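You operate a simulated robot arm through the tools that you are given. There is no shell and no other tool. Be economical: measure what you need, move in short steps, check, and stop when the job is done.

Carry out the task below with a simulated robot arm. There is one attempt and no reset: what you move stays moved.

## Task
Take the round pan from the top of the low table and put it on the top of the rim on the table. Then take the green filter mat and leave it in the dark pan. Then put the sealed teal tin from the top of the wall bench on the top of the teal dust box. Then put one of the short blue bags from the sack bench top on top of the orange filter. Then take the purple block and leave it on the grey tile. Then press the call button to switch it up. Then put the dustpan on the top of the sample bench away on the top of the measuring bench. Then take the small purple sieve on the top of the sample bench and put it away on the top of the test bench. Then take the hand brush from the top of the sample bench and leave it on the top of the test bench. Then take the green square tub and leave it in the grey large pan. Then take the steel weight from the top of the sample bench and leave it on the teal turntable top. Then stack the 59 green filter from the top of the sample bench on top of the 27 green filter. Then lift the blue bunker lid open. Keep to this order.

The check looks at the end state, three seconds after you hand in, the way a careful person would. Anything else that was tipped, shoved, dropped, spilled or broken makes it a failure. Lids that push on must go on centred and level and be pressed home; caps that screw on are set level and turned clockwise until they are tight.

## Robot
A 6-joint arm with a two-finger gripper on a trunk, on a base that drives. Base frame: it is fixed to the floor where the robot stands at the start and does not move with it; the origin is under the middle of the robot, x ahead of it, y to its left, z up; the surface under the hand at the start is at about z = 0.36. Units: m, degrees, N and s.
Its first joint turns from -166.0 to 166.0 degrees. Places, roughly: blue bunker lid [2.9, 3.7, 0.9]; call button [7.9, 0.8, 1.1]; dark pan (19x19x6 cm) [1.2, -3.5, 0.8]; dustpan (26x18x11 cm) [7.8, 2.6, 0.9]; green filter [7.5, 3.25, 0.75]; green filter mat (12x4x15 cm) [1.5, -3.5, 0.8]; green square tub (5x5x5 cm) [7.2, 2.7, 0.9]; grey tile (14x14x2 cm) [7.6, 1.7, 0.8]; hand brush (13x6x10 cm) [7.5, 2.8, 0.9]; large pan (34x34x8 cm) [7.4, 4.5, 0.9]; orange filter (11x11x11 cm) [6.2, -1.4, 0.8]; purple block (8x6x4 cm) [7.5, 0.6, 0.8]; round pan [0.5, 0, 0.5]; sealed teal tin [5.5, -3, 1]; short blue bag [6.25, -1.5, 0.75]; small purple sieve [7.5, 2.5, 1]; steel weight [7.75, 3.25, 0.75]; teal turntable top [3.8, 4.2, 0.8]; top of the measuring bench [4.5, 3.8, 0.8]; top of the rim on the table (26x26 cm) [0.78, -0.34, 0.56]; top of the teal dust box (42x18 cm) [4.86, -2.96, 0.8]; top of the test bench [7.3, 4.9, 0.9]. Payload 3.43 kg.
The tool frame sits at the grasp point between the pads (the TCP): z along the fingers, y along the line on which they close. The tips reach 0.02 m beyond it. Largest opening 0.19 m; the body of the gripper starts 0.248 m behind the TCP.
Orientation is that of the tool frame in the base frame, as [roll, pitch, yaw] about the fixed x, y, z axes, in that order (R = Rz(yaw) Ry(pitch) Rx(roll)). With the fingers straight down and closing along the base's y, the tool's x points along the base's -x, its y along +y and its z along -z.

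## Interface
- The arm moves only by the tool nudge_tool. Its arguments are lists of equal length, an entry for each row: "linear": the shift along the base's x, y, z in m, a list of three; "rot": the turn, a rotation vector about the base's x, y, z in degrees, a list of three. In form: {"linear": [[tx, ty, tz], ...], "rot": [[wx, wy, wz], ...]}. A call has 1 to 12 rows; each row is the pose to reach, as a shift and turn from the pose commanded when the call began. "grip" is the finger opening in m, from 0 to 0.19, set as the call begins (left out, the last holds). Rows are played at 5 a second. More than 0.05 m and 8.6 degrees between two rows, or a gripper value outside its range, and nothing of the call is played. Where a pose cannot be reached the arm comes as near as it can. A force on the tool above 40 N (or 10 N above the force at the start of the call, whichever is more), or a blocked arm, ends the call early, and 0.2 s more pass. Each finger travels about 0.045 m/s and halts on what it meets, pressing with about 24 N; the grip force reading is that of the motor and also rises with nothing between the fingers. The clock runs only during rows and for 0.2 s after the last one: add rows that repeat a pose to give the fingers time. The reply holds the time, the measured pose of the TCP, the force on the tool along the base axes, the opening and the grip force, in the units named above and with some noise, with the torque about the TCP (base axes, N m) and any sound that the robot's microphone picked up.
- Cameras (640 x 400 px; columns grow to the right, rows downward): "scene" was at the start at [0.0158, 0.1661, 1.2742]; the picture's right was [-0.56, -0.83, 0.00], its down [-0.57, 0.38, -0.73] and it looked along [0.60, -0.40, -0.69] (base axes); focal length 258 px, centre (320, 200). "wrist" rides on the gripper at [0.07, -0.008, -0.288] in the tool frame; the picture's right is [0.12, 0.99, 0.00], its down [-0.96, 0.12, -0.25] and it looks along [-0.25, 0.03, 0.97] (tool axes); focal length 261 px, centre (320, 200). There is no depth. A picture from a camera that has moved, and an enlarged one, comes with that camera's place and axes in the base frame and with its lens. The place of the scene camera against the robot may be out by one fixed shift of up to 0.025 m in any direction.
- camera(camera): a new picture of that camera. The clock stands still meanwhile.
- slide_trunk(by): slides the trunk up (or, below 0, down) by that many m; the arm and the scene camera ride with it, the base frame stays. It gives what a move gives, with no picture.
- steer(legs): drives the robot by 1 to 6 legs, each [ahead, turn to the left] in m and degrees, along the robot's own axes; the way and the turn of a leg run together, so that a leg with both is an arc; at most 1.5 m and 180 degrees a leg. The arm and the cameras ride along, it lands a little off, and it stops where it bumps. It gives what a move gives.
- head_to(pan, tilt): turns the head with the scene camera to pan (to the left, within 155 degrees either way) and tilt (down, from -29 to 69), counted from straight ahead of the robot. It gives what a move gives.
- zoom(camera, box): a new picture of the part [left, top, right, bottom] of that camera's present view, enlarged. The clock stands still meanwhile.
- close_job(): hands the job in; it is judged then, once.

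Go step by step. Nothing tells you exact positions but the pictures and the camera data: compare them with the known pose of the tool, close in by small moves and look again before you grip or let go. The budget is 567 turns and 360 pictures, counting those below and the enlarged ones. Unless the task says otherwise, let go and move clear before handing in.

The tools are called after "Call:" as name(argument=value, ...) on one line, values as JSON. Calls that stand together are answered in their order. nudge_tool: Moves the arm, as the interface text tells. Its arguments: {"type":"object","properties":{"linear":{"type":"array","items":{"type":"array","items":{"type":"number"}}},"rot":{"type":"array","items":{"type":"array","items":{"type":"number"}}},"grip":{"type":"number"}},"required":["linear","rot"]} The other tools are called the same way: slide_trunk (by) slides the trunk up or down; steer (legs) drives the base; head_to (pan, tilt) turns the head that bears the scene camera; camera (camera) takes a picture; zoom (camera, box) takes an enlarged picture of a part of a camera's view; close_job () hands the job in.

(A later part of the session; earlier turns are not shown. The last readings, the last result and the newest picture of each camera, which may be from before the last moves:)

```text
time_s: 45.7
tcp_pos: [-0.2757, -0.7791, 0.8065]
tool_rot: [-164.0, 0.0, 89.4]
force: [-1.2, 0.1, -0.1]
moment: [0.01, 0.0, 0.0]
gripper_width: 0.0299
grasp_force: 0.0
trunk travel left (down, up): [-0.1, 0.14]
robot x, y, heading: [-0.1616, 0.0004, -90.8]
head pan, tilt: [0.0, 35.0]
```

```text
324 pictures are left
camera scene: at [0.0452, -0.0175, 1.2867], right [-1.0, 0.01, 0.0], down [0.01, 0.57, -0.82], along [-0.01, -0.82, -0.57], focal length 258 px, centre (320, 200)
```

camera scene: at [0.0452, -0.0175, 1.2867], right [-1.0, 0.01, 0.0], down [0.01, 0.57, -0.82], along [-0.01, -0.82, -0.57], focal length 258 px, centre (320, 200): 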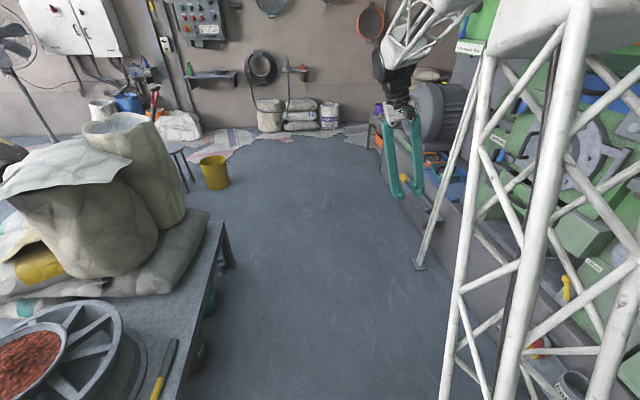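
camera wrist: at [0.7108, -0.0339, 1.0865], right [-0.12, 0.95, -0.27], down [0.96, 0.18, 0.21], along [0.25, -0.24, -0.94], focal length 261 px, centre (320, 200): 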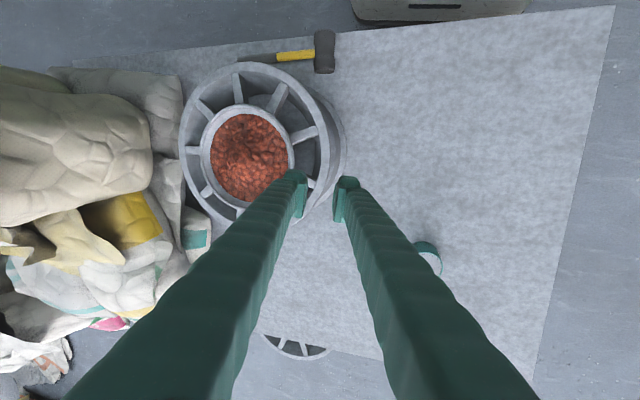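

The turn went fine, but the nudge was refused as too large. I'll bring the arm in and upright now with smaller steps, then drive.

Call:
nudge_tool(linear=[[0.017, 0.026, 0.034], [0.034, 0.052, 0.068], [0.051, 0.078, 0.102], [0.068, 0.104, 0.136], [0.085, 0.13, 0.17], [0.102, 0.155, 0.204], [0.12, 0.18, 0.24]], rot=[[0, -2, 0], [0, -5, 0], [0, -7, 0], [0, -9, 0], [0, -12, 0], [0, -14, 0], [0, -16, 0]])

Call:
steer(legs=[[1.45, 0], [1.37, 0]])

Call:
head_to(pan=60, tilt=35)

Call:
camera(camera="scene")

```text
time_s: 47.3
tcp_pos: [-0.1544, -0.6001, 1.045]
tool_rot: [180.0, -0.2, 89.2]
force: [-1.5, -0.3, -0.7]
moment: [0.22, 0.03, 0.03]
gripper_width: 0.0301
grasp_force: 0.0
trunk travel left (down, up): [-0.1, 0.14]
robot x, y, heading: [-0.158, -0.0032, -90.7]
head pan, tilt: [0.0, 35.0]
```

```text
time_s: 60.9
tcp_pos: [-0.2062, -3.4083, 1.046]
tool_rot: [-179.8, -0.1, 88.6]
force: [0.7, -0.1, -0.2]
moment: [0.01, -0.05, 0.0]
gripper_width: 0.03
grasp_force: 0.1
trunk travel left (down, up): [-0.1, 0.14]
robot x, y, heading: [-0.2011, -2.8093, -91.0]
head pan, tilt: [0.0, 35.0]
```

```text
time_s: 62.2
tcp_pos: [-0.2055, -3.4071, 1.0466]
tool_rot: [-179.9, -0.2, 88.7]
force: [-0.5, 0.1, 0.6]
moment: [0.04, 0.02, 0.01]
gripper_width: 0.03
grasp_force: 0.0
trunk travel left (down, up): [-0.1, 0.14]
robot x, y, heading: [-0.2033, -2.8104, -91.5]
head pan, tilt: [60.0, 35.0]
```

```text
323 pictures are left
camera scene: at [0.0785, -2.786, 1.2867], right [-0.52, -0.85, 0.0], down [-0.49, 0.3, -0.82], along [0.7, -0.43, -0.57], focal length 258 px, centre (320, 200)
```

scene: 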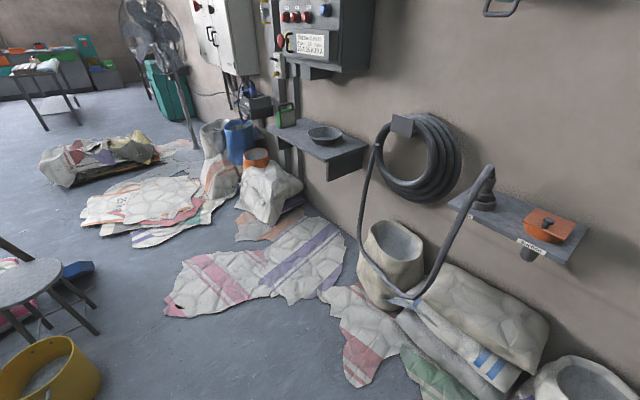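

I'm turning left and driving along +x towards the shelf spot near (1.1, -2.85).

Call:
steer(legs=[[0, 89.5], [1.28, 0]])

Call:
head_to(pan=-60, tilt=45)

Call:
camera(camera="scene")

```text
time_s: 64.5
tcp_pos: [0.1242, -3.309, 1.0461]
tool_rot: [-179.9, -0.1, 121.6]
force: [-0.4, -0.4, 0.2]
moment: [0.0, 0.02, 0.0]
gripper_width: 0.0299
grasp_force: 0.1
trunk travel left (down, up): [-0.1, 0.14]
robot x, y, heading: [-0.203, -2.8039, -58.4]
head pan, tilt: [60.0, 35.0]
stopped in leg 1: the robot was blocked; the commanded pose is now the measured one
```

```text
time_s: 66.5
tcp_pos: [0.1238, -3.3115, 1.0452]
tool_rot: [-179.9, -0.2, 121.8]
force: [0.2, 0.2, 0.1]
moment: [0.03, 0.03, -0.01]
gripper_width: 0.0301
grasp_force: 0.0
trunk travel left (down, up): [-0.1, 0.14]
robot x, y, heading: [-0.2034, -2.8078, -58.4]
head pan, tilt: [-60.0, 45.0]
```

```text
322 pictures are left
camera scene: at [-0.0547, -2.7215, 1.2755], right [-1.0, -0.02, 0.0], down [-0.01, 0.67, -0.74], along [0.02, -0.74, -0.68], focal length 258 px, centre (320, 200)
```

scene: 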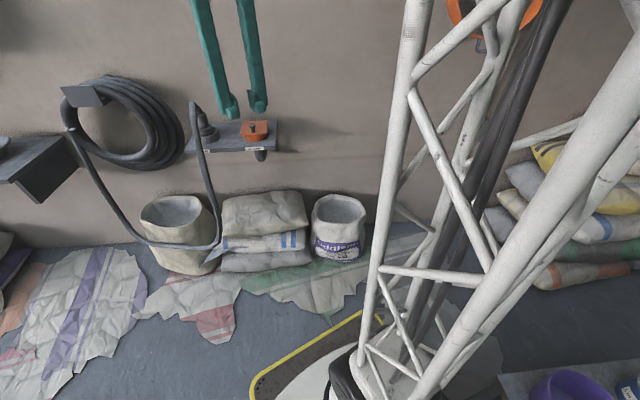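

The rear-right corner bumped the machine base. I'll pull forward a little on an arc, then finish the turn.

Call:
steer(legs=[[0.2, 12], [0, 44]])

```text
time_s: 70.2
tcp_pos: [0.5197, -2.9793, 1.0459]
tool_rot: [-180.0, -0.2, 177.5]
force: [0.3, -0.6, 0.1]
moment: [0.01, -0.04, 0.01]
gripper_width: 0.0299
grasp_force: 0.1
trunk travel left (down, up): [-0.1, 0.14]
robot x, y, heading: [-0.0756, -2.9644, -2.8]
head pan, tilt: [-60.0, 45.0]
```

Call:
steer(legs=[[0.6, 12], [0.58, 0]])

Call:
head_to(pan=-60, tilt=35)

Call:
camera(camera="scene")

Call:
head_to(pan=-155, tilt=25)

Call:
camera(camera="scene")

```text
time_s: 76.5
tcp_pos: [1.6755, -2.7321, 1.0448]
tool_rot: [-179.9, -0.2, -170.6]
force: [0.4, 0.1, -0.4]
moment: [0.06, 0.0, 0.0]
gripper_width: 0.03
grasp_force: 0.2
trunk travel left (down, up): [-0.1, 0.14]
robot x, y, heading: [1.0842, -2.8418, 9.2]
head pan, tilt: [-60.0, 45.0]
```

```text
time_s: 77.2
tcp_pos: [1.6754, -2.7325, 1.0449]
tool_rot: [-179.9, -0.2, -170.7]
force: [0.4, -0.2, -0.1]
moment: [-0.02, 0.01, 0.01]
gripper_width: 0.0298
grasp_force: 0.1
trunk travel left (down, up): [-0.1, 0.14]
robot x, y, heading: [1.0871, -2.8425, 8.8]
head pan, tilt: [-60.0, 35.0]
```

```text
321 pictures are left
camera scene: at [1.0817, -2.6736, 1.282], right [-0.38, -0.92, 0.0], down [-0.57, 0.24, -0.79], along [0.73, -0.3, -0.62], focal length 258 px, centre (320, 200)
```

scene: 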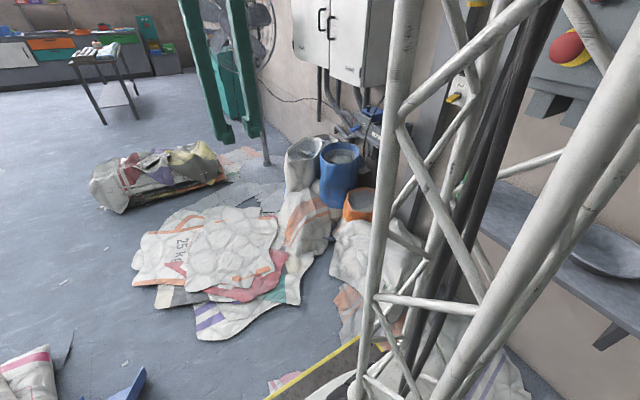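

```text
time_s: 78.9
tcp_pos: [1.6743, -2.7318, 1.045]
tool_rot: [-179.9, -0.2, -170.7]
force: [-0.1, -0.2, -0.2]
moment: [-0.01, 0.01, -0.01]
gripper_width: 0.0299
grasp_force: 0.1
trunk travel left (down, up): [-0.1, 0.14]
robot x, y, heading: [1.0834, -2.8398, 9.1]
head pan, tilt: [-154.7, 25.0]
```

```text
320 pictures are left
camera scene: at [1.0812, -2.6873, 1.3011], right [-0.51, -0.86, 0.0], down [-0.38, 0.22, -0.9], along [0.77, -0.46, -0.44], focal length 258 px, centre (320, 200)
```

scene: 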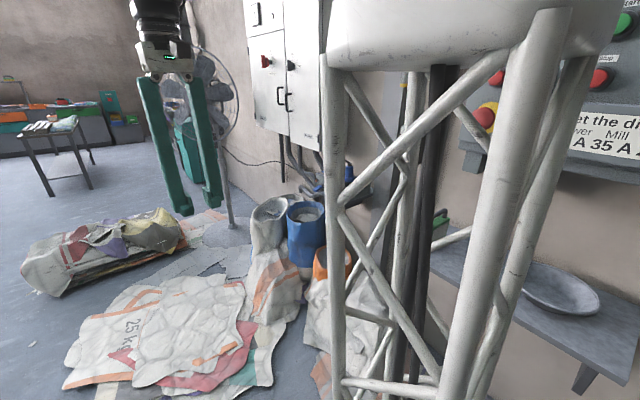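

The wall panel hangs low over the shelf, so I'll need an inclined approach. First I'm rolling the tool 180° so the camera ends up on top when I tilt forward.

Call:
nudge_tool(linear=[[0, 0, 0], [0, 0, 0], [0, 0, 0], [0, 0, 0], [0, 0, 0], [0, 0, 0], [0, 0, 0], [0, 0, 0], [0, 0, 0], [0, 0, 0], [0, 0, 0], [0, 0, 0]], rot=[[0, 0, 7.5], [0, 0, 15], [0, 0, 22.5], [0, 0, 30], [0, 0, 37.5], [0, 0, 45], [0, 0, 52.5], [0, 0, 60], [0, 0, 67.5], [0, 0, 75], [0, 0, 82.5], [0, 0, 90]])

Call:
nudge_tool(linear=[[0, 0, 0], [0, 0, 0], [0, 0, 0], [0, 0, 0], [0, 0, 0], [0, 0, 0], [0, 0, 0], [0, 0, 0], [0, 0, 0], [0, 0, 0], [0, 0, 0], [0, 0, 0]], rot=[[0, 0, 7.5], [0, 0, 15], [0, 0, 22.5], [0, 0, 30], [0, 0, 37.5], [0, 0, 45], [0, 0, 52.5], [0, 0, 60], [0, 0, 67.5], [0, 0, 75], [0, 0, 82.5], [0, 0, 90]], grip=0.1)

Call:
nudge_tool(linear=[[0, 0, -0.01], [0, 0, -0.02], [0, 0, -0.03], [0, 0, -0.04], [0, 0, -0.05], [0, 0, -0.06], [0, 0, -0.07], [0, 0, -0.08]], rot=[[1, -6.2, 0], [2, -12.4, 0], [3, -18.6, 0], [4, -24.8, 0], [5, -31, 0], [6, -37.2, 0], [7, -43.4, 0], [8, -49.4, 0]])

```text
time_s: 81.5
tcp_pos: [1.676, -2.7325, 1.0462]
tool_rot: [-179.9, -0.2, -80.7]
force: [0.0, -0.2, -0.7]
moment: [0.01, 0.0, -0.01]
gripper_width: 0.0301
grasp_force: 0.0
trunk travel left (down, up): [-0.1, 0.14]
robot x, y, heading: [1.0854, -2.8376, 8.9]
head pan, tilt: [-154.7, 25.0]
```

```text
time_s: 84.1
tcp_pos: [1.6671, -2.6987, 1.0443]
tool_rot: [178.9, -0.3, 7.8]
force: [0.4, -1.1, 0.4]
moment: [0.13, 0.05, -0.02]
gripper_width: 0.0999
grasp_force: 0.0
out of reach, approached as far as the arm can: row 12
trunk travel left (down, up): [-0.1, 0.14]
robot x, y, heading: [1.0835, -2.8426, 8.8]
head pan, tilt: [-154.7, 25.0]
```

```text
time_s: 85.9
tcp_pos: [1.668, -2.6997, 0.9639]
tool_rot: [-180.0, -50.2, 9.2]
force: [0.7, 0.6, -0.3]
moment: [-0.04, 0.04, -0.03]
gripper_width: 0.1001
grasp_force: 0.0
out of reach, approached as far as the arm can: row 1
trunk travel left (down, up): [-0.1, 0.14]
robot x, y, heading: [1.0843, -2.8394, 9.0]
head pan, tilt: [-154.7, 25.0]
```

Call:
steer(legs=[[0, -78]])

Call:
camera(camera="wrist")

Call:
head_to(pan=10, tilt=30)

Call:
camera(camera="scene")

```text
time_s: 89.8
tcp_pos: [1.3437, -3.3812, 0.9626]
tool_rot: [-180.0, -50.2, -68.7]
force: [0.5, -0.2, -0.5]
moment: [0.0, -0.02, 0.01]
gripper_width: 0.0997
grasp_force: 0.0
trunk travel left (down, up): [-0.1, 0.14]
robot x, y, heading: [1.0877, -2.8374, -69.2]
head pan, tilt: [-154.7, 25.0]
```

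```text
319 pictures are left
camera wrist: at [1.2886, -3.2142, 1.2047], right [-0.9, -0.43, 0.09], down [-0.4, 0.71, -0.58], along [0.18, -0.56, -0.81], focal length 261 px, centre (320, 200)
```

wrist: 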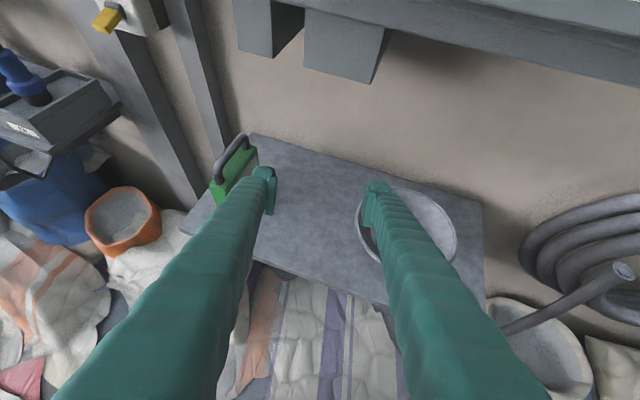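

```text
time_s: 92.3
tcp_pos: [1.3426, -3.3806, 0.9649]
tool_rot: [179.9, -50.2, -68.9]
force: [0.3, 0.3, 0.3]
moment: [-0.03, 0.0, 0.02]
gripper_width: 0.0995
grasp_force: 0.1
trunk travel left (down, up): [-0.1, 0.14]
robot x, y, heading: [1.0814, -2.8395, -69.1]
head pan, tilt: [10.0, 30.0]
```

```text
318 pictures are left
camera scene: at [1.3031, -2.7781, 1.2945], right [-0.86, -0.51, 0.0], down [-0.26, 0.43, -0.87], along [0.44, -0.74, -0.5], focal length 258 px, centre (320, 200)
```

scene: 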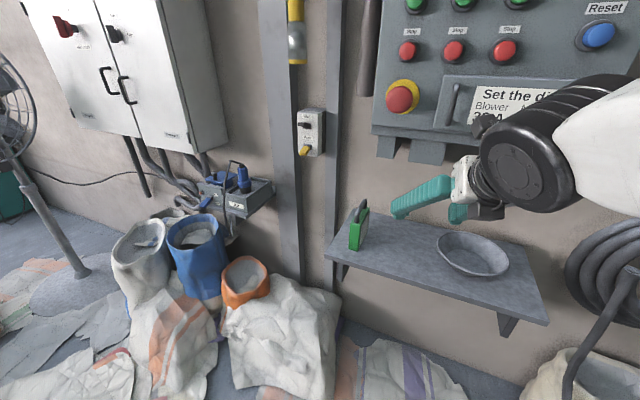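

Call:
zoom(camera="wrist", box=[180, 110, 300, 230])

Call:
zoom(camera="scene", box=[320, 170, 550, 330])

```text
3.33 times, centred on (240, 170) of wrist
camera zoom: at [1.2886, -3.2142, 1.2047], right [-0.9, -0.43, 0.09], down [-0.4, 0.71, -0.58], along [0.18, -0.56, -0.81], focal length 869 px, centre (587, 300)
```

zoom: 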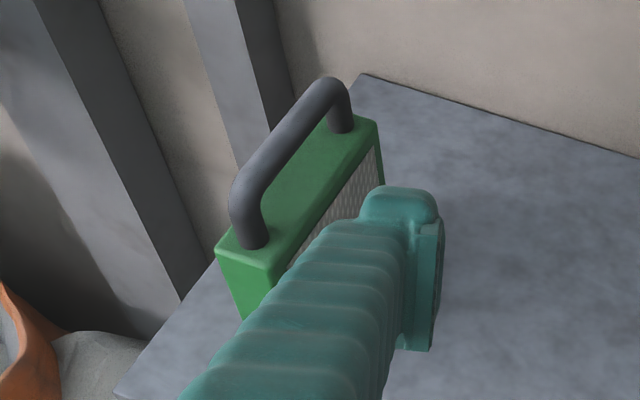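

```text
2.50 times, centred on (435, 250) of scene
camera zoom: at [1.3031, -2.7781, 1.2945], right [-0.86, -0.51, 0.0], down [-0.26, 0.43, -0.87], along [0.44, -0.74, -0.5], focal length 645 px, centre (32, 75)
```

zoom: 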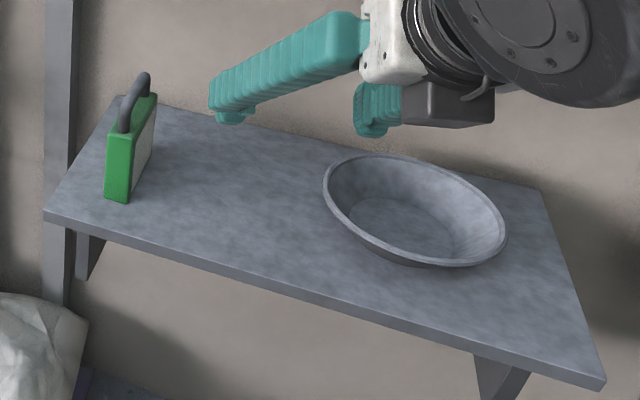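

The mat stands at about (1.557, -3.475), body top z 0.818, long axis roughly towards the wall. I'm aligning the tool and moving to a pre-grasp point.

Call:
nudge_tool(linear=[[0.04, 0.003, 0.005], [0.08, 0.006, 0], [0.12, 0.01, -0.01], [0.16, 0.01, -0.03], [0.19, 0.01, -0.06], [0.202, 0.01, -0.086]], rot=[[0, 0, -3], [0, 0, -6], [0, 0, -9], [0, 0, -12], [0, 0, -14.5], [0, 0, -14.5]])

Call:
zoom(camera="wrist", box=[200, 80, 440, 260])

Call:
zoom(camera="scene", box=[320, 130, 550, 330])

```text
time_s: 93.7
tcp_pos: [1.5455, -3.3709, 0.8785]
tool_rot: [-179.9, -50.2, -83.4]
force: [-0.1, -0.2, 0.2]
moment: [0.07, -0.1, 0.12]
gripper_width: 0.1
grasp_force: 0.1
trunk travel left (down, up): [-0.1, 0.14]
robot x, y, heading: [1.0868, -2.8415, -69.1]
head pan, tilt: [10.0, 30.0]
```

```text
2.22 times, centred on (320, 170) of wrist
camera zoom: at [1.5347, -3.1953, 1.1185], right [-0.98, -0.19, 0.09], down [-0.21, 0.79, -0.58], along [0.04, -0.59, -0.81], focal length 579 px, centre (320, 267)
```

zoom: 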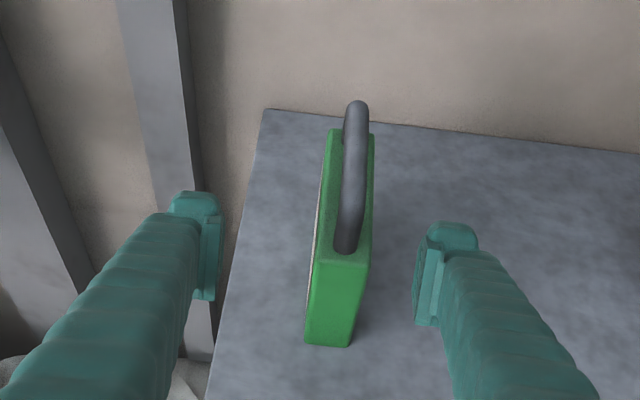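

```text
2.00 times, centred on (435, 230) of scene
camera zoom: at [1.3027, -2.7779, 1.2946], right [-0.86, -0.51, 0.0], down [-0.26, 0.43, -0.87], along [0.44, -0.74, -0.5], focal length 516 px, centre (90, 140)
```

zoom: 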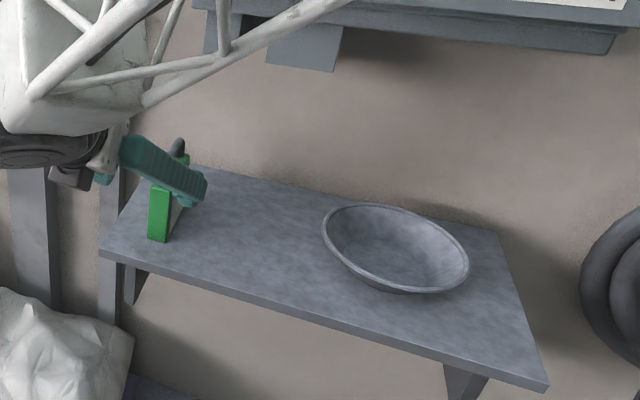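

Call:
nudge_tool(linear=[[-0.011, -0.024, -0.02]], rot=[[0, 0, -4.1]])

Call:
zoom(camera="wrist", box=[200, 80, 440, 260])

```text
time_s: 94.1
tcp_pos: [1.5346, -3.3957, 0.86]
tool_rot: [180.0, -50.3, -87.4]
force: [-1.0, -0.1, -0.5]
moment: [0.02, -0.05, 0.08]
gripper_width: 0.0999
grasp_force: 0.1
trunk travel left (down, up): [-0.1, 0.14]
robot x, y, heading: [1.0833, -2.8393, -69.2]
head pan, tilt: [10.0, 30.0]
```

```text
2.22 times, centred on (320, 170) of wrist
camera zoom: at [1.5357, -3.2197, 1.0988], right [-0.99, -0.12, 0.09], down [-0.15, 0.8, -0.58], along [0.0, -0.59, -0.81], focal length 579 px, centre (320, 267)
```

zoom: 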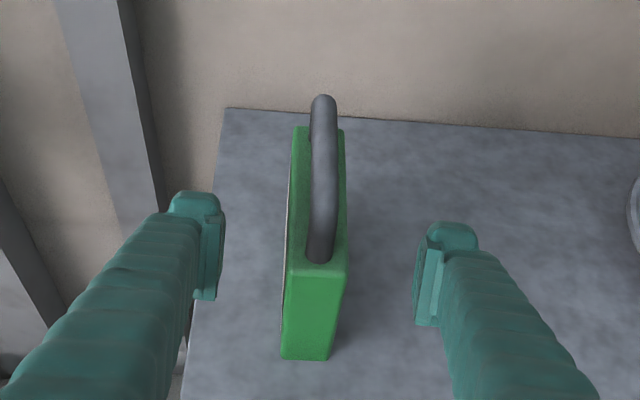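

Call:
nudge_tool(linear=[[0.0015, -0.03, -0.025], [0.003, -0.055, -0.046], [0.0035, -0.074, -0.062]], rot=[[0, 0, 0], [0, 0, 0], [0, 0, 0]])

Call:
zoom(camera="wrist", box=[200, 80, 440, 260])

Call:
zoom(camera="scene", box=[320, 170, 440, 270])

```text
time_s: 94.9
tcp_pos: [1.5371, -3.4695, 0.7966]
tool_rot: [-180.0, -50.3, -87.5]
force: [-0.8, 0.0, 0.0]
moment: [0.05, -0.01, 0.01]
gripper_width: 0.0998
grasp_force: 0.0
trunk travel left (down, up): [-0.1, 0.14]
robot x, y, heading: [1.0845, -2.8385, -69.0]
head pan, tilt: [10.0, 30.0]
```

```text
2.22 times, centred on (320, 170) of wrist
camera zoom: at [1.5388, -3.2932, 1.0367], right [-0.99, -0.12, 0.09], down [-0.15, 0.8, -0.58], along [0.0, -0.59, -0.81], focal length 579 px, centre (320, 267)
```

zoom: 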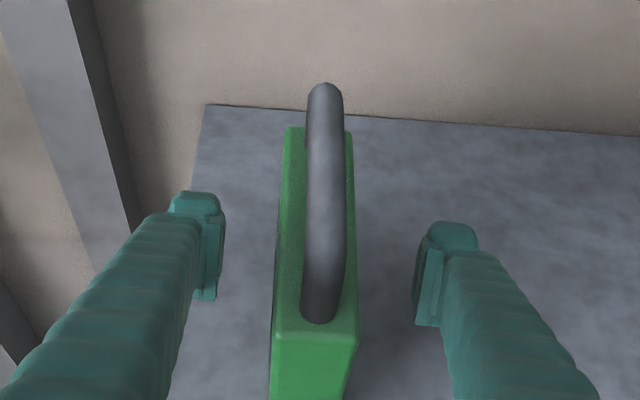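

```text
4.00 times, centred on (380, 220) of scene
camera zoom: at [1.303, -2.7778, 1.2945], right [-0.86, -0.51, 0.0], down [-0.26, 0.43, -0.87], along [0.44, -0.74, -0.5], focal length 1032 px, centre (80, 120)
```

zoom: 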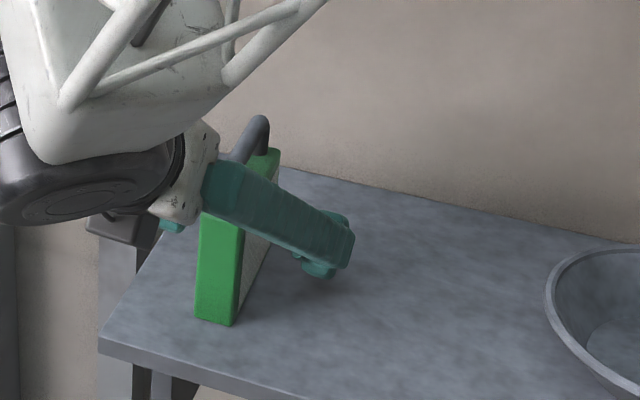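

Call:
nudge_tool(linear=[[0, 0, 0], [0, 0, 0], [0, 0, 0], [0, 0, 0], [0, 0, 0], [0, 0, 0]], rot=[[0, 0, 0], [0, 0, 0], [0, 0, 0], [0, 0, 0], [0, 0, 0], [0, 0, 0]], grip=0.02)

Call:
nudge_tool(linear=[[0, 0, 0.015], [0, 0, 0.03], [0, 0.01, 0.05]], rot=[[0, 0, 0], [0, 0, 0], [0, 0, 0]])

Call:
zoom(camera="wrist", box=[200, 80, 440, 260])

Call:
zoom(camera="scene", box=[320, 130, 550, 330])

```text
time_s: 96.3
tcp_pos: [1.5375, -3.4689, 0.7965]
tool_rot: [179.9, -50.2, -87.5]
force: [-0.4, -0.1, 1.1]
moment: [-0.01, 0.04, 0.0]
gripper_width: 0.0328
grasp_force: 24.0
trunk travel left (down, up): [-0.1, 0.14]
robot x, y, heading: [1.0829, -2.8389, -68.8]
head pan, tilt: [10.0, 30.0]
```

```text
time_s: 97.1
tcp_pos: [1.5375, -3.4588, 0.8469]
tool_rot: [179.9, -50.2, -87.4]
force: [-0.1, 0.1, -1.1]
moment: [-0.09, 0.03, -0.03]
gripper_width: 0.0329
grasp_force: 24.2
trunk travel left (down, up): [-0.1, 0.14]
robot x, y, heading: [1.0871, -2.8409, -68.9]
head pan, tilt: [10.0, 30.0]
```

```text
2.22 times, centred on (320, 170) of wrist
camera zoom: at [1.5393, -3.2834, 1.0864], right [-0.99, -0.12, 0.09], down [-0.15, 0.8, -0.58], along [0.0, -0.59, -0.81], focal length 579 px, centre (320, 267)
```

zoom: 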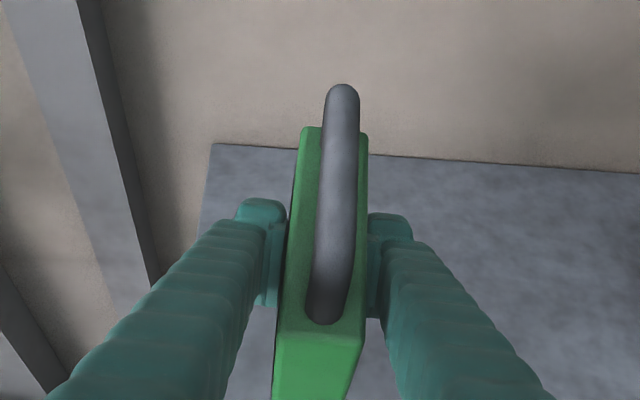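

```text
2.00 times, centred on (435, 230) of scene
camera zoom: at [1.3036, -2.7784, 1.2944], right [-0.86, -0.51, 0.0], down [-0.26, 0.43, -0.87], along [0.44, -0.74, -0.5], focal length 516 px, centre (90, 140)
```

zoom: 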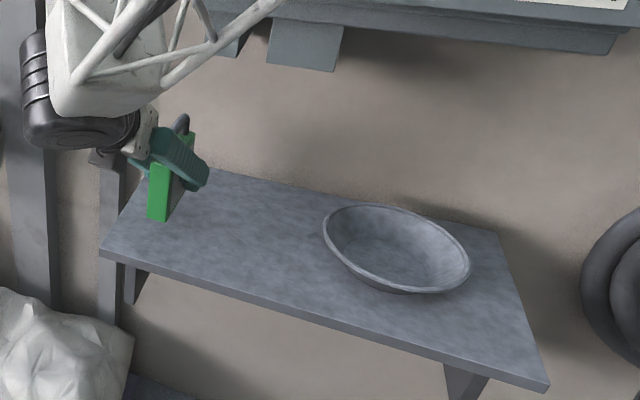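

Call:
nudge_tool(linear=[[0, 0, 0.03], [-0.02, 0, 0.055], [-0.06, 0, 0.055], [-0.1, 0, 0.055], [-0.14, -0.005, 0.055], [-0.18, -0.01, 0.055], [-0.22, -0.015, 0.055], [-0.26, -0.02, 0.055], [-0.3, -0.024, 0.055], [-0.327, -0.024, 0.055]], rot=[[0, 0, 0], [0, 0, 0], [0, 0, 0], [0, 0, 0], [0, 0, 0], [0, 0, 0], [0, 0, 0], [0, 0, 0], [0, 0, 0], [0, 0, 0]])

Call:
camera(camera="wrist")

Call:
zoom(camera="scene", box=[320, 130, 550, 330])

```text
time_s: 99.3
tcp_pos: [1.2098, -3.4821, 0.9016]
tool_rot: [180.0, -50.3, -87.4]
force: [0.0, -0.4, -1.9]
moment: [0.01, -0.01, 0.0]
gripper_width: 0.033
grasp_force: 24.3
trunk travel left (down, up): [-0.1, 0.14]
robot x, y, heading: [1.0825, -2.8361, -68.9]
head pan, tilt: [10.0, 30.0]
```

```text
308 pictures are left
camera wrist: at [1.2116, -3.3067, 1.1417], right [-0.99, -0.12, 0.09], down [-0.15, 0.8, -0.58], along [0.0, -0.59, -0.81], focal length 261 px, centre (320, 200)
```

wrist: 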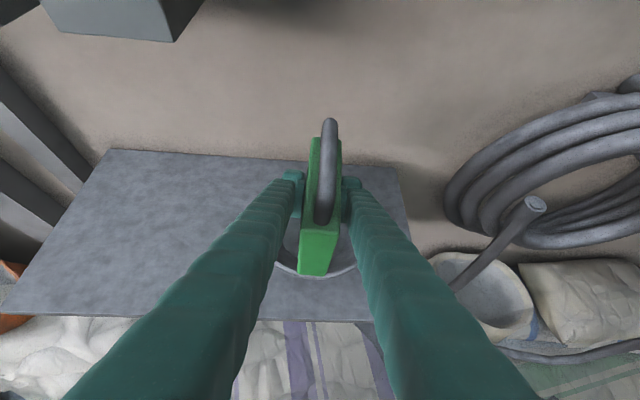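

```text
2.00 times, centred on (435, 230) of scene
camera zoom: at [1.3032, -2.7783, 1.2945], right [-0.86, -0.51, 0.0], down [-0.26, 0.43, -0.87], along [0.44, -0.74, -0.5], focal length 516 px, centre (90, 140)
```

zoom: 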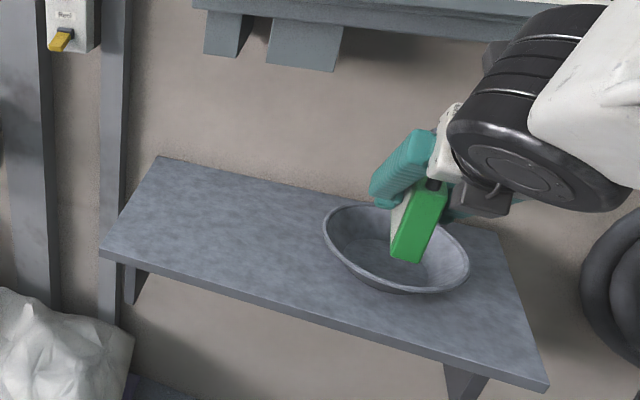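

Call:
zoom(camera="wrist", box=[240, 110, 400, 300])

```text
2.11 times, centred on (320, 205) of wrist
camera zoom: at [1.2116, -3.3067, 1.1417], right [-0.99, -0.12, 0.09], down [-0.15, 0.8, -0.58], along [0.0, -0.59, -0.81], focal length 549 px, centre (320, 190)
```

zoom: 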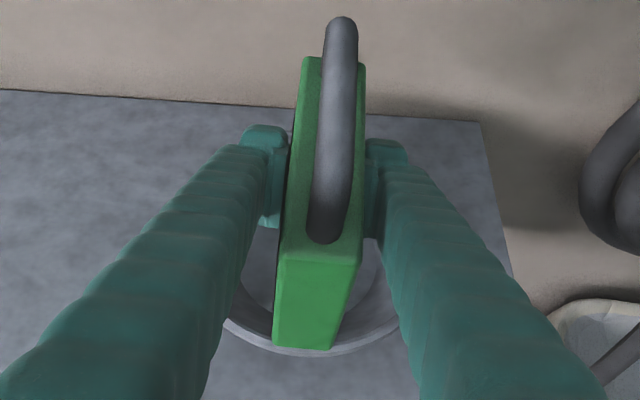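

The mat is a bit short of the pan centre in y. I'm shifting it about 0.04 towards the wall and lowering.

Call:
nudge_tool(linear=[[0, -0.02, 0], [0, -0.039, 0], [0, -0.039, -0.03], [0, -0.039, -0.06], [0, -0.039, -0.075]], rot=[[0, 0, 0], [0, 0, 0], [0, 0, 0], [0, 0, 0], [0, 0, 0]])

Call:
zoom(camera="wrist", box=[240, 110, 400, 300])

Call:
zoom(camera="scene", box=[420, 170, 580, 310])

```text
time_s: 100.5
tcp_pos: [1.2118, -3.5216, 0.8263]
tool_rot: [180.0, -50.2, -87.6]
force: [-0.9, -0.6, -1.3]
moment: [-0.02, -0.02, 0.01]
gripper_width: 0.0329
grasp_force: 24.2
trunk travel left (down, up): [-0.1, 0.14]
robot x, y, heading: [1.0815, -2.8392, -69.2]
head pan, tilt: [10.0, 30.0]
```

```text
2.11 times, centred on (320, 205) of wrist
camera zoom: at [1.2131, -3.3455, 1.0666], right [-0.99, -0.12, 0.09], down [-0.15, 0.8, -0.58], along [0.0, -0.59, -0.81], focal length 549 px, centre (320, 190)
```

zoom: 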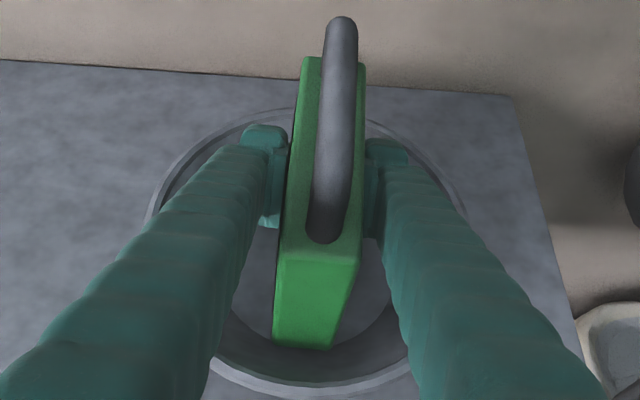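

```text
2.86 times, centred on (500, 240) of scene
camera zoom: at [1.3031, -2.778, 1.2945], right [-0.86, -0.51, 0.0], down [-0.26, 0.43, -0.87], along [0.44, -0.74, -0.5], focal length 737 px, centre (-194, 86)
```

zoom: 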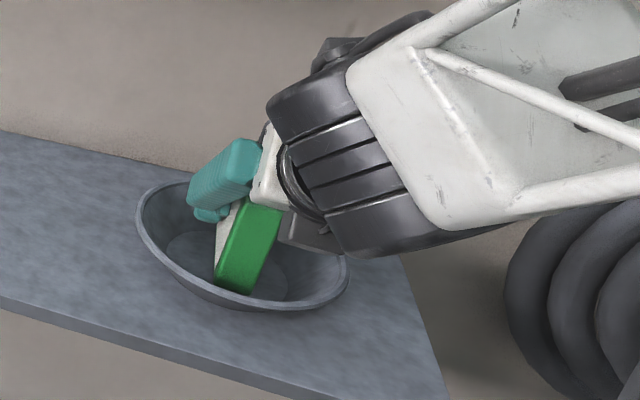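

Call:
nudge_tool(linear=[[0, 0, -0.006], [0, 0, -0.012], [0, 0, -0.016], [0, 0, -0.02], [0, 0, -0.023]], rot=[[0, 0, 0], [0, 0, 0], [0, 0, 0], [0, 0, 0], [0, 0, 0]])

Call:
zoom(camera="wrist", box=[240, 110, 400, 300])

```text
time_s: 101.7
tcp_pos: [1.2114, -3.5253, 0.8106]
tool_rot: [179.9, -50.0, -87.4]
force: [-0.6, 5.5, 19.6]
moment: [-0.08, -0.01, 0.0]
gripper_width: 0.033
grasp_force: 23.8
out of reach, approached as far as the arm can: row 4, 5
trunk travel left (down, up): [-0.1, 0.14]
robot x, y, heading: [1.0865, -2.8423, -69.0]
head pan, tilt: [10.0, 30.0]
```

```text
2.11 times, centred on (320, 205) of wrist
camera zoom: at [1.2133, -3.3499, 1.052], right [-0.99, -0.12, 0.09], down [-0.15, 0.8, -0.58], along [0.0, -0.59, -0.81], focal length 549 px, centre (320, 190)
```

zoom: 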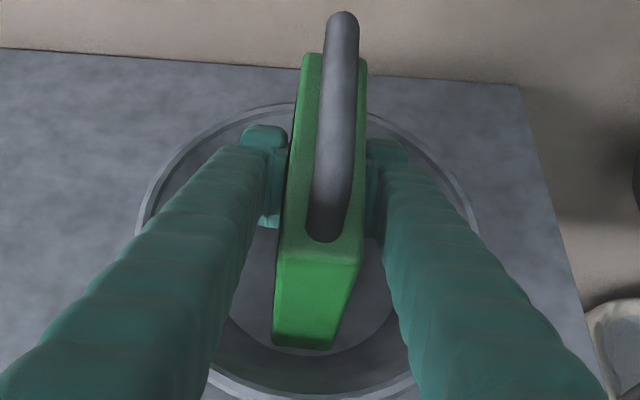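

Call:
nudge_tool(linear=[[0, 0.001, 0.008]], rot=[[0, 0, 0]])

```text
time_s: 102.1
tcp_pos: [1.2135, -3.5235, 0.8164]
tool_rot: [-180.0, -50.0, -87.5]
force: [0.3, -0.5, -1.5]
moment: [-0.01, 0.0, -0.01]
gripper_width: 0.0328
grasp_force: 24.1
trunk travel left (down, up): [-0.1, 0.14]
robot x, y, heading: [1.084, -2.8419, -68.8]
head pan, tilt: [10.0, 30.0]
```

Call:
nudge_tool(linear=[[0, 0, -0.002], [0, 0, -0.004]], rot=[[0, 0, 0], [0, 0, 0]])

Call:
nudge_tool(linear=[[0, 0, 0], [0, 0, 0], [0, 0, 0]], rot=[[0, 0, 0], [0, 0, 0], [0, 0, 0]], grip=0.06)

Call:
zoom(camera="wrist", box=[240, 110, 400, 300])

```text
time_s: 102.7
tcp_pos: [1.212, -3.5256, 0.8139]
tool_rot: [179.8, -50.2, -87.3]
force: [0.8, 0.6, -1.7]
moment: [-0.04, 0.0, 0.01]
gripper_width: 0.0329
grasp_force: 24.2
trunk travel left (down, up): [-0.1, 0.14]
robot x, y, heading: [1.0897, -2.8389, -69.0]
head pan, tilt: [10.0, 30.0]
```

```text
time_s: 103.5
tcp_pos: [1.2113, -3.5243, 0.8152]
tool_rot: [-180.0, -50.3, -87.3]
force: [0.1, 0.0, 0.3]
moment: [-0.02, 0.0, 0.01]
gripper_width: 0.0601
grasp_force: 0.2
trunk travel left (down, up): [-0.1, 0.14]
robot x, y, heading: [1.0875, -2.8385, -68.8]
head pan, tilt: [10.0, 30.0]
```

```text
2.11 times, centred on (320, 205) of wrist
camera zoom: at [1.2132, -3.3489, 1.0543], right [-0.99, -0.12, 0.09], down [-0.15, 0.8, -0.58], along [0.0, -0.59, -0.81], focal length 549 px, centre (320, 190)
```

zoom: 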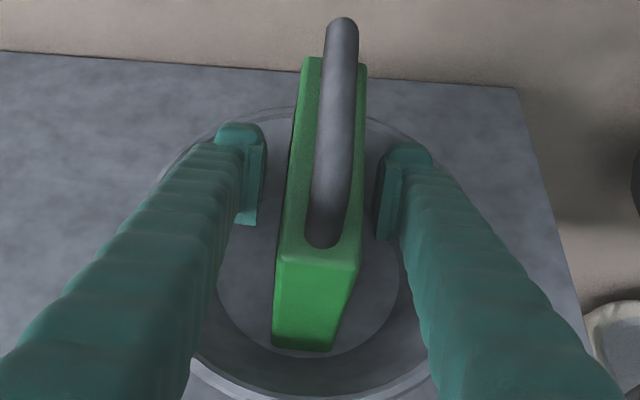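

The mat stands in the pan. I'm retreating along the tool axis.

Call:
nudge_tool(linear=[[-0.001, 0.03, 0.025], [-0.002, 0.06, 0.05], [-0.003, 0.09, 0.076], [-0.004, 0.12, 0.1], [-0.005, 0.15, 0.13]], rot=[[0, 0, 0], [0, 0, 0], [0, 0, 0], [0, 0, 0], [0, 0, 0]])

Call:
zoom(camera="wrist", box=[200, 60, 440, 240])

Call:
camera(camera="scene")

```text
time_s: 104.7
tcp_pos: [1.2081, -3.3754, 0.9438]
tool_rot: [-179.9, -50.2, -87.4]
force: [-0.4, 0.5, 0.0]
moment: [-0.01, 0.05, -0.09]
gripper_width: 0.0602
grasp_force: 0.1
trunk travel left (down, up): [-0.1, 0.14]
robot x, y, heading: [1.0835, -2.8388, -69.2]
head pan, tilt: [10.0, 30.0]
```

```text
2.22 times, centred on (320, 150) of wrist
camera zoom: at [1.2088, -3.1994, 1.1833], right [-0.99, -0.12, 0.09], down [-0.15, 0.8, -0.58], along [0.0, -0.59, -0.81], focal length 579 px, centre (320, 311)
```

zoom: 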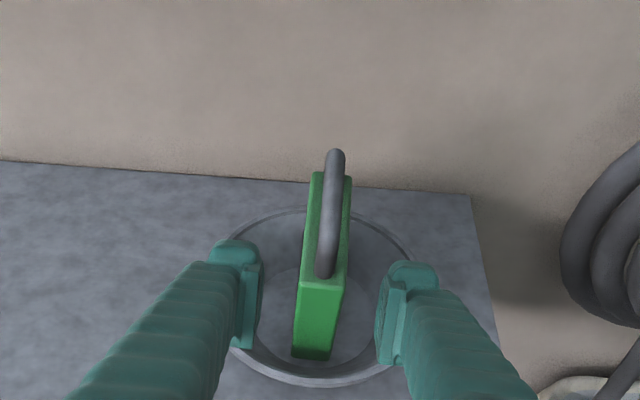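

```text
300 pictures are left
camera scene: at [1.3036, -2.7787, 1.2944], right [-0.86, -0.51, 0.0], down [-0.26, 0.43, -0.87], along [0.44, -0.74, -0.5], focal length 258 px, centre (320, 200)
```

scene: 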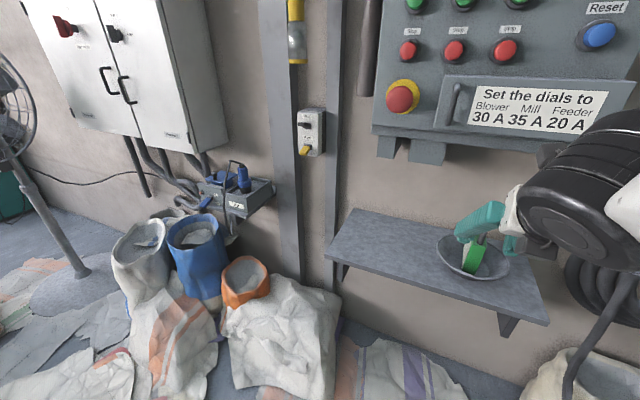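

Step 2 is done. Next is the teal tin near (5.5, -3); I'm turning towards +x and looking at the route.

Call:
steer(legs=[[0, 85]])

Call:
head_to(pan=5, tilt=20)

Call:
camera(camera="scene")

Call:
head_to(pan=60, tilt=30)

Call:
camera(camera="scene")

```text
time_s: 108.9
tcp_pos: [1.628, -2.763, 0.9442]
tool_rot: [180.0, -50.2, -2.2]
force: [-0.6, 0.3, -0.8]
moment: [-0.02, 0.03, 0.0]
gripper_width: 0.0599
grasp_force: 0.2
trunk travel left (down, up): [-0.1, 0.14]
robot x, y, heading: [1.0866, -2.8394, 16.1]
head pan, tilt: [10.0, 30.0]
```

```text
time_s: 109.7
tcp_pos: [1.6285, -2.7627, 0.9445]
tool_rot: [180.0, -50.2, -2.2]
force: [-0.5, 0.2, -0.2]
moment: [-0.01, 0.0, 0.03]
gripper_width: 0.0601
grasp_force: 0.0
trunk travel left (down, up): [-0.1, 0.14]
robot x, y, heading: [1.0887, -2.8414, 15.9]
head pan, tilt: [5.0, 20.0]
```

```text
299 pictures are left
camera scene: at [1.0665, -2.6195, 1.3105], right [0.36, -0.93, 0.0], down [-0.32, -0.12, -0.94], along [0.88, 0.34, -0.34], focal length 258 px, centre (320, 200)
```

scene: 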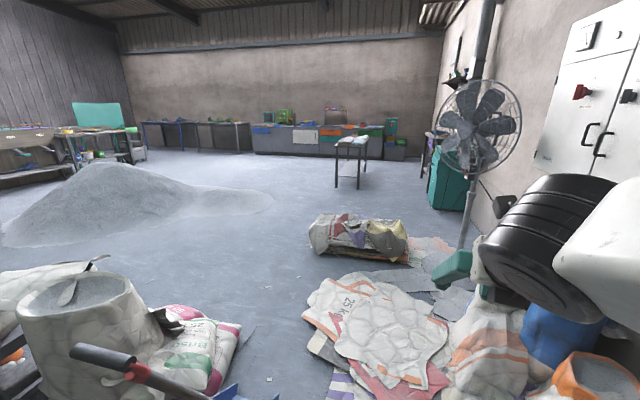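

```text
time_s: 110.9
tcp_pos: [1.6283, -2.763, 0.9438]
tool_rot: [-180.0, -50.2, -2.2]
force: [-0.2, -0.5, 0.0]
moment: [0.0, 0.01, -0.02]
gripper_width: 0.06
grasp_force: 0.1
trunk travel left (down, up): [-0.1, 0.14]
robot x, y, heading: [1.082, -2.84, 16.2]
head pan, tilt: [60.0, 30.0]
```

```text
298 pictures are left
camera scene: at [1.0014, -2.5652, 1.2945], right [0.97, -0.24, 0.0], down [-0.12, -0.49, -0.87], along [0.21, 0.84, -0.5], focal length 258 px, centre (320, 200)
```

scene: 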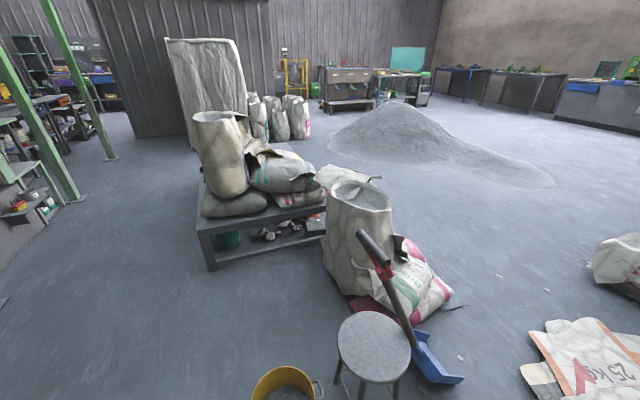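

Call:
head_to(pan=25, tilt=42)

Call:
camera(camera="scene")

```text
time_s: 111.9
tcp_pos: [1.6267, -2.7634, 0.9426]
tool_rot: [179.9, -50.2, -2.1]
force: [-0.4, -0.1, 0.4]
moment: [-0.01, 0.01, -0.01]
gripper_width: 0.06
grasp_force: 0.1
trunk travel left (down, up): [-0.1, 0.14]
robot x, y, heading: [1.0864, -2.8386, 16.1]
head pan, tilt: [25.0, 42.0]
```

```text
297 pictures are left
camera scene: at [1.0426, -2.598, 1.2762], right [0.66, -0.75, 0.0], down [-0.5, -0.44, -0.74], along [0.56, 0.49, -0.67], focal length 258 px, centre (320, 200)
```

scene: 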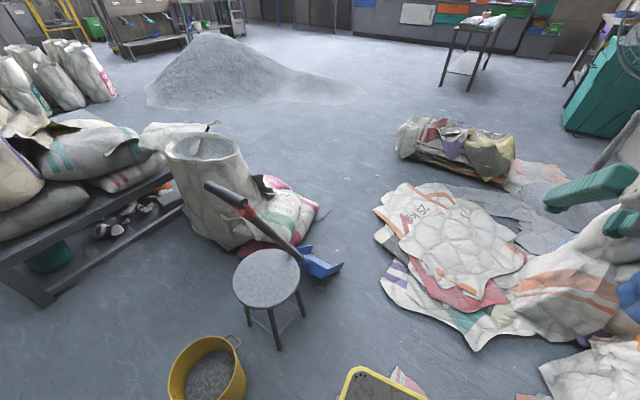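

The direct way is pinched between the shovel and the bag pile, so I'll take the longer safe route back through the aisle and around the north end of the low table.

Call:
steer(legs=[[0, -20], [-1.12, 0], [0, 94], [1.5, 0], [1.5, 0]])

Call:
head_to(pan=-20, tilt=40)

Call:
camera(camera="scene")

```text
time_s: 136.9
tcp_pos: [0.0906, 0.7686, 0.9438]
tool_rot: [180.0, -50.2, 71.2]
force: [0.1, -0.8, 0.0]
moment: [-0.05, -0.02, 0.01]
gripper_width: 0.0601
grasp_force: 0.1
trunk travel left (down, up): [-0.1, 0.14]
robot x, y, heading: [0.0089, 0.2258, 89.6]
head pan, tilt: [25.0, 42.0]
```

```text
time_s: 138.1
tcp_pos: [0.0895, 0.7686, 0.9434]
tool_rot: [180.0, -50.2, 71.1]
force: [1.1, -0.6, -0.1]
moment: [0.02, -0.01, -0.05]
gripper_width: 0.0598
grasp_force: 0.0
trunk travel left (down, up): [-0.1, 0.14]
robot x, y, heading: [0.0113, 0.2249, 89.4]
head pan, tilt: [-20.0, 40.0]
```

```text
296 pictures are left
camera scene: at [-0.1556, 0.2615, 1.2791], right [0.94, -0.35, 0.0], down [-0.23, -0.6, -0.77], along [0.27, 0.72, -0.64], focal length 258 px, centre (320, 200)
```

scene: 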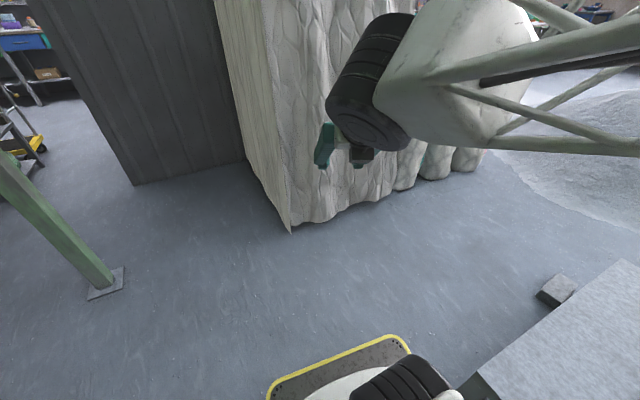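

Call:
steer(legs=[[0.5, 0], [0, -60], [0.5, 0], [0, -29], [0.6, 0]])

Call:
head_to(pan=-15, tilt=35)

Call:
camera(camera="scene")

```text
time_s: 150.8
tcp_pos: [1.5917, 0.883, 0.9431]
tool_rot: [180.0, -50.2, -18.9]
force: [-0.6, 0.2, 0.1]
moment: [0.02, 0.03, 0.02]
gripper_width: 0.0602
grasp_force: 0.0
trunk travel left (down, up): [-0.1, 0.14]
robot x, y, heading: [1.0524, 0.9653, -0.7]
head pan, tilt: [-20.0, 40.0]
```

```text
time_s: 151.5
tcp_pos: [1.5912, 0.8822, 0.9443]
tool_rot: [179.9, -50.2, -18.9]
force: [1.3, -0.6, 0.5]
moment: [-0.02, 0.0, 0.02]
gripper_width: 0.0601
grasp_force: 0.0
trunk travel left (down, up): [-0.1, 0.14]
robot x, y, heading: [1.0477, 0.9668, -0.7]
head pan, tilt: [-15.0, 35.0]
```

```text
295 pictures are left
camera scene: at [1.0834, 1.1539, 1.2867], right [-0.27, -0.96, 0.0], down [-0.55, 0.15, -0.82], along [0.79, -0.22, -0.57], focal length 258 px, centre (320, 200)
```

scene: 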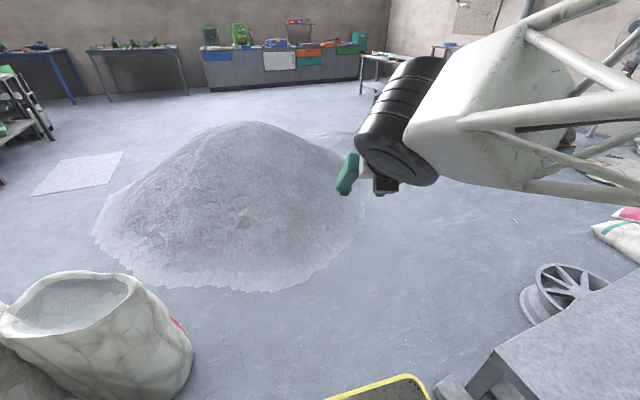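

Call:
steer(legs=[[0.55, 0], [0, -59], [1.2, 0], [1.2, 0], [0, 58]])

Call:
head_to(pan=10, tilt=25)

Call:
camera(camera="scene")

Call:
head_to(pan=-40, tilt=20)

Call:
camera(camera="scene")

```text
time_s: 171.4
tcp_pos: [3.353, -1.201, 0.9439]
tool_rot: [-180.0, -50.2, -19.5]
force: [-0.5, -0.6, 0.3]
moment: [0.0, 0.01, -0.02]
gripper_width: 0.0602
grasp_force: 0.0
trunk travel left (down, up): [-0.1, 0.14]
robot x, y, heading: [2.8147, -1.112, -1.3]
head pan, tilt: [-15.0, 35.0]
```

```text
time_s: 172.3
tcp_pos: [3.354, -1.2001, 0.9443]
tool_rot: [179.9, -50.2, -19.5]
force: [-0.1, 0.4, 0.0]
moment: [0.01, -0.01, 0.0]
gripper_width: 0.0604
grasp_force: 0.0
trunk travel left (down, up): [-0.1, 0.14]
robot x, y, heading: [2.813, -1.1104, -1.1]
head pan, tilt: [10.0, 25.0]
```

```text
294 pictures are left
camera scene: at [2.855, -0.8862, 1.3024], right [0.15, -0.99, 0.0], down [-0.42, -0.06, -0.91], along [0.9, 0.14, -0.42], focal length 258 px, centre (320, 200)
```

scene: 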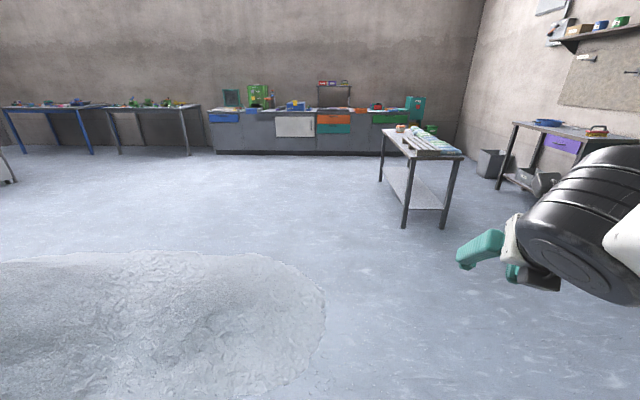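

```text
time_s: 173.5
tcp_pos: [3.3532, -1.2013, 0.9442]
tool_rot: [179.9, -50.2, -19.5]
force: [0.7, 0.2, -0.2]
moment: [0.0, 0.0, 0.01]
gripper_width: 0.0601
grasp_force: 0.0
trunk travel left (down, up): [-0.1, 0.14]
robot x, y, heading: [2.8117, -1.1159, -1.0]
head pan, tilt: [-40.0, 20.0]
```

```text
293 pictures are left
camera scene: at [2.834, -0.9615, 1.3105], right [-0.66, -0.75, 0.0], down [-0.26, 0.23, -0.94], along [0.71, -0.62, -0.34], focal length 258 px, centre (320, 200)
```

scene: 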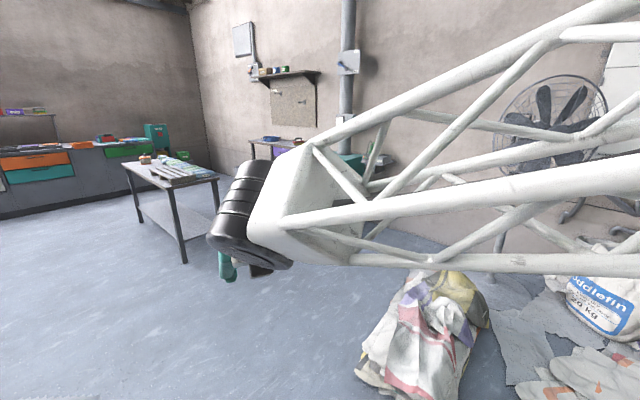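

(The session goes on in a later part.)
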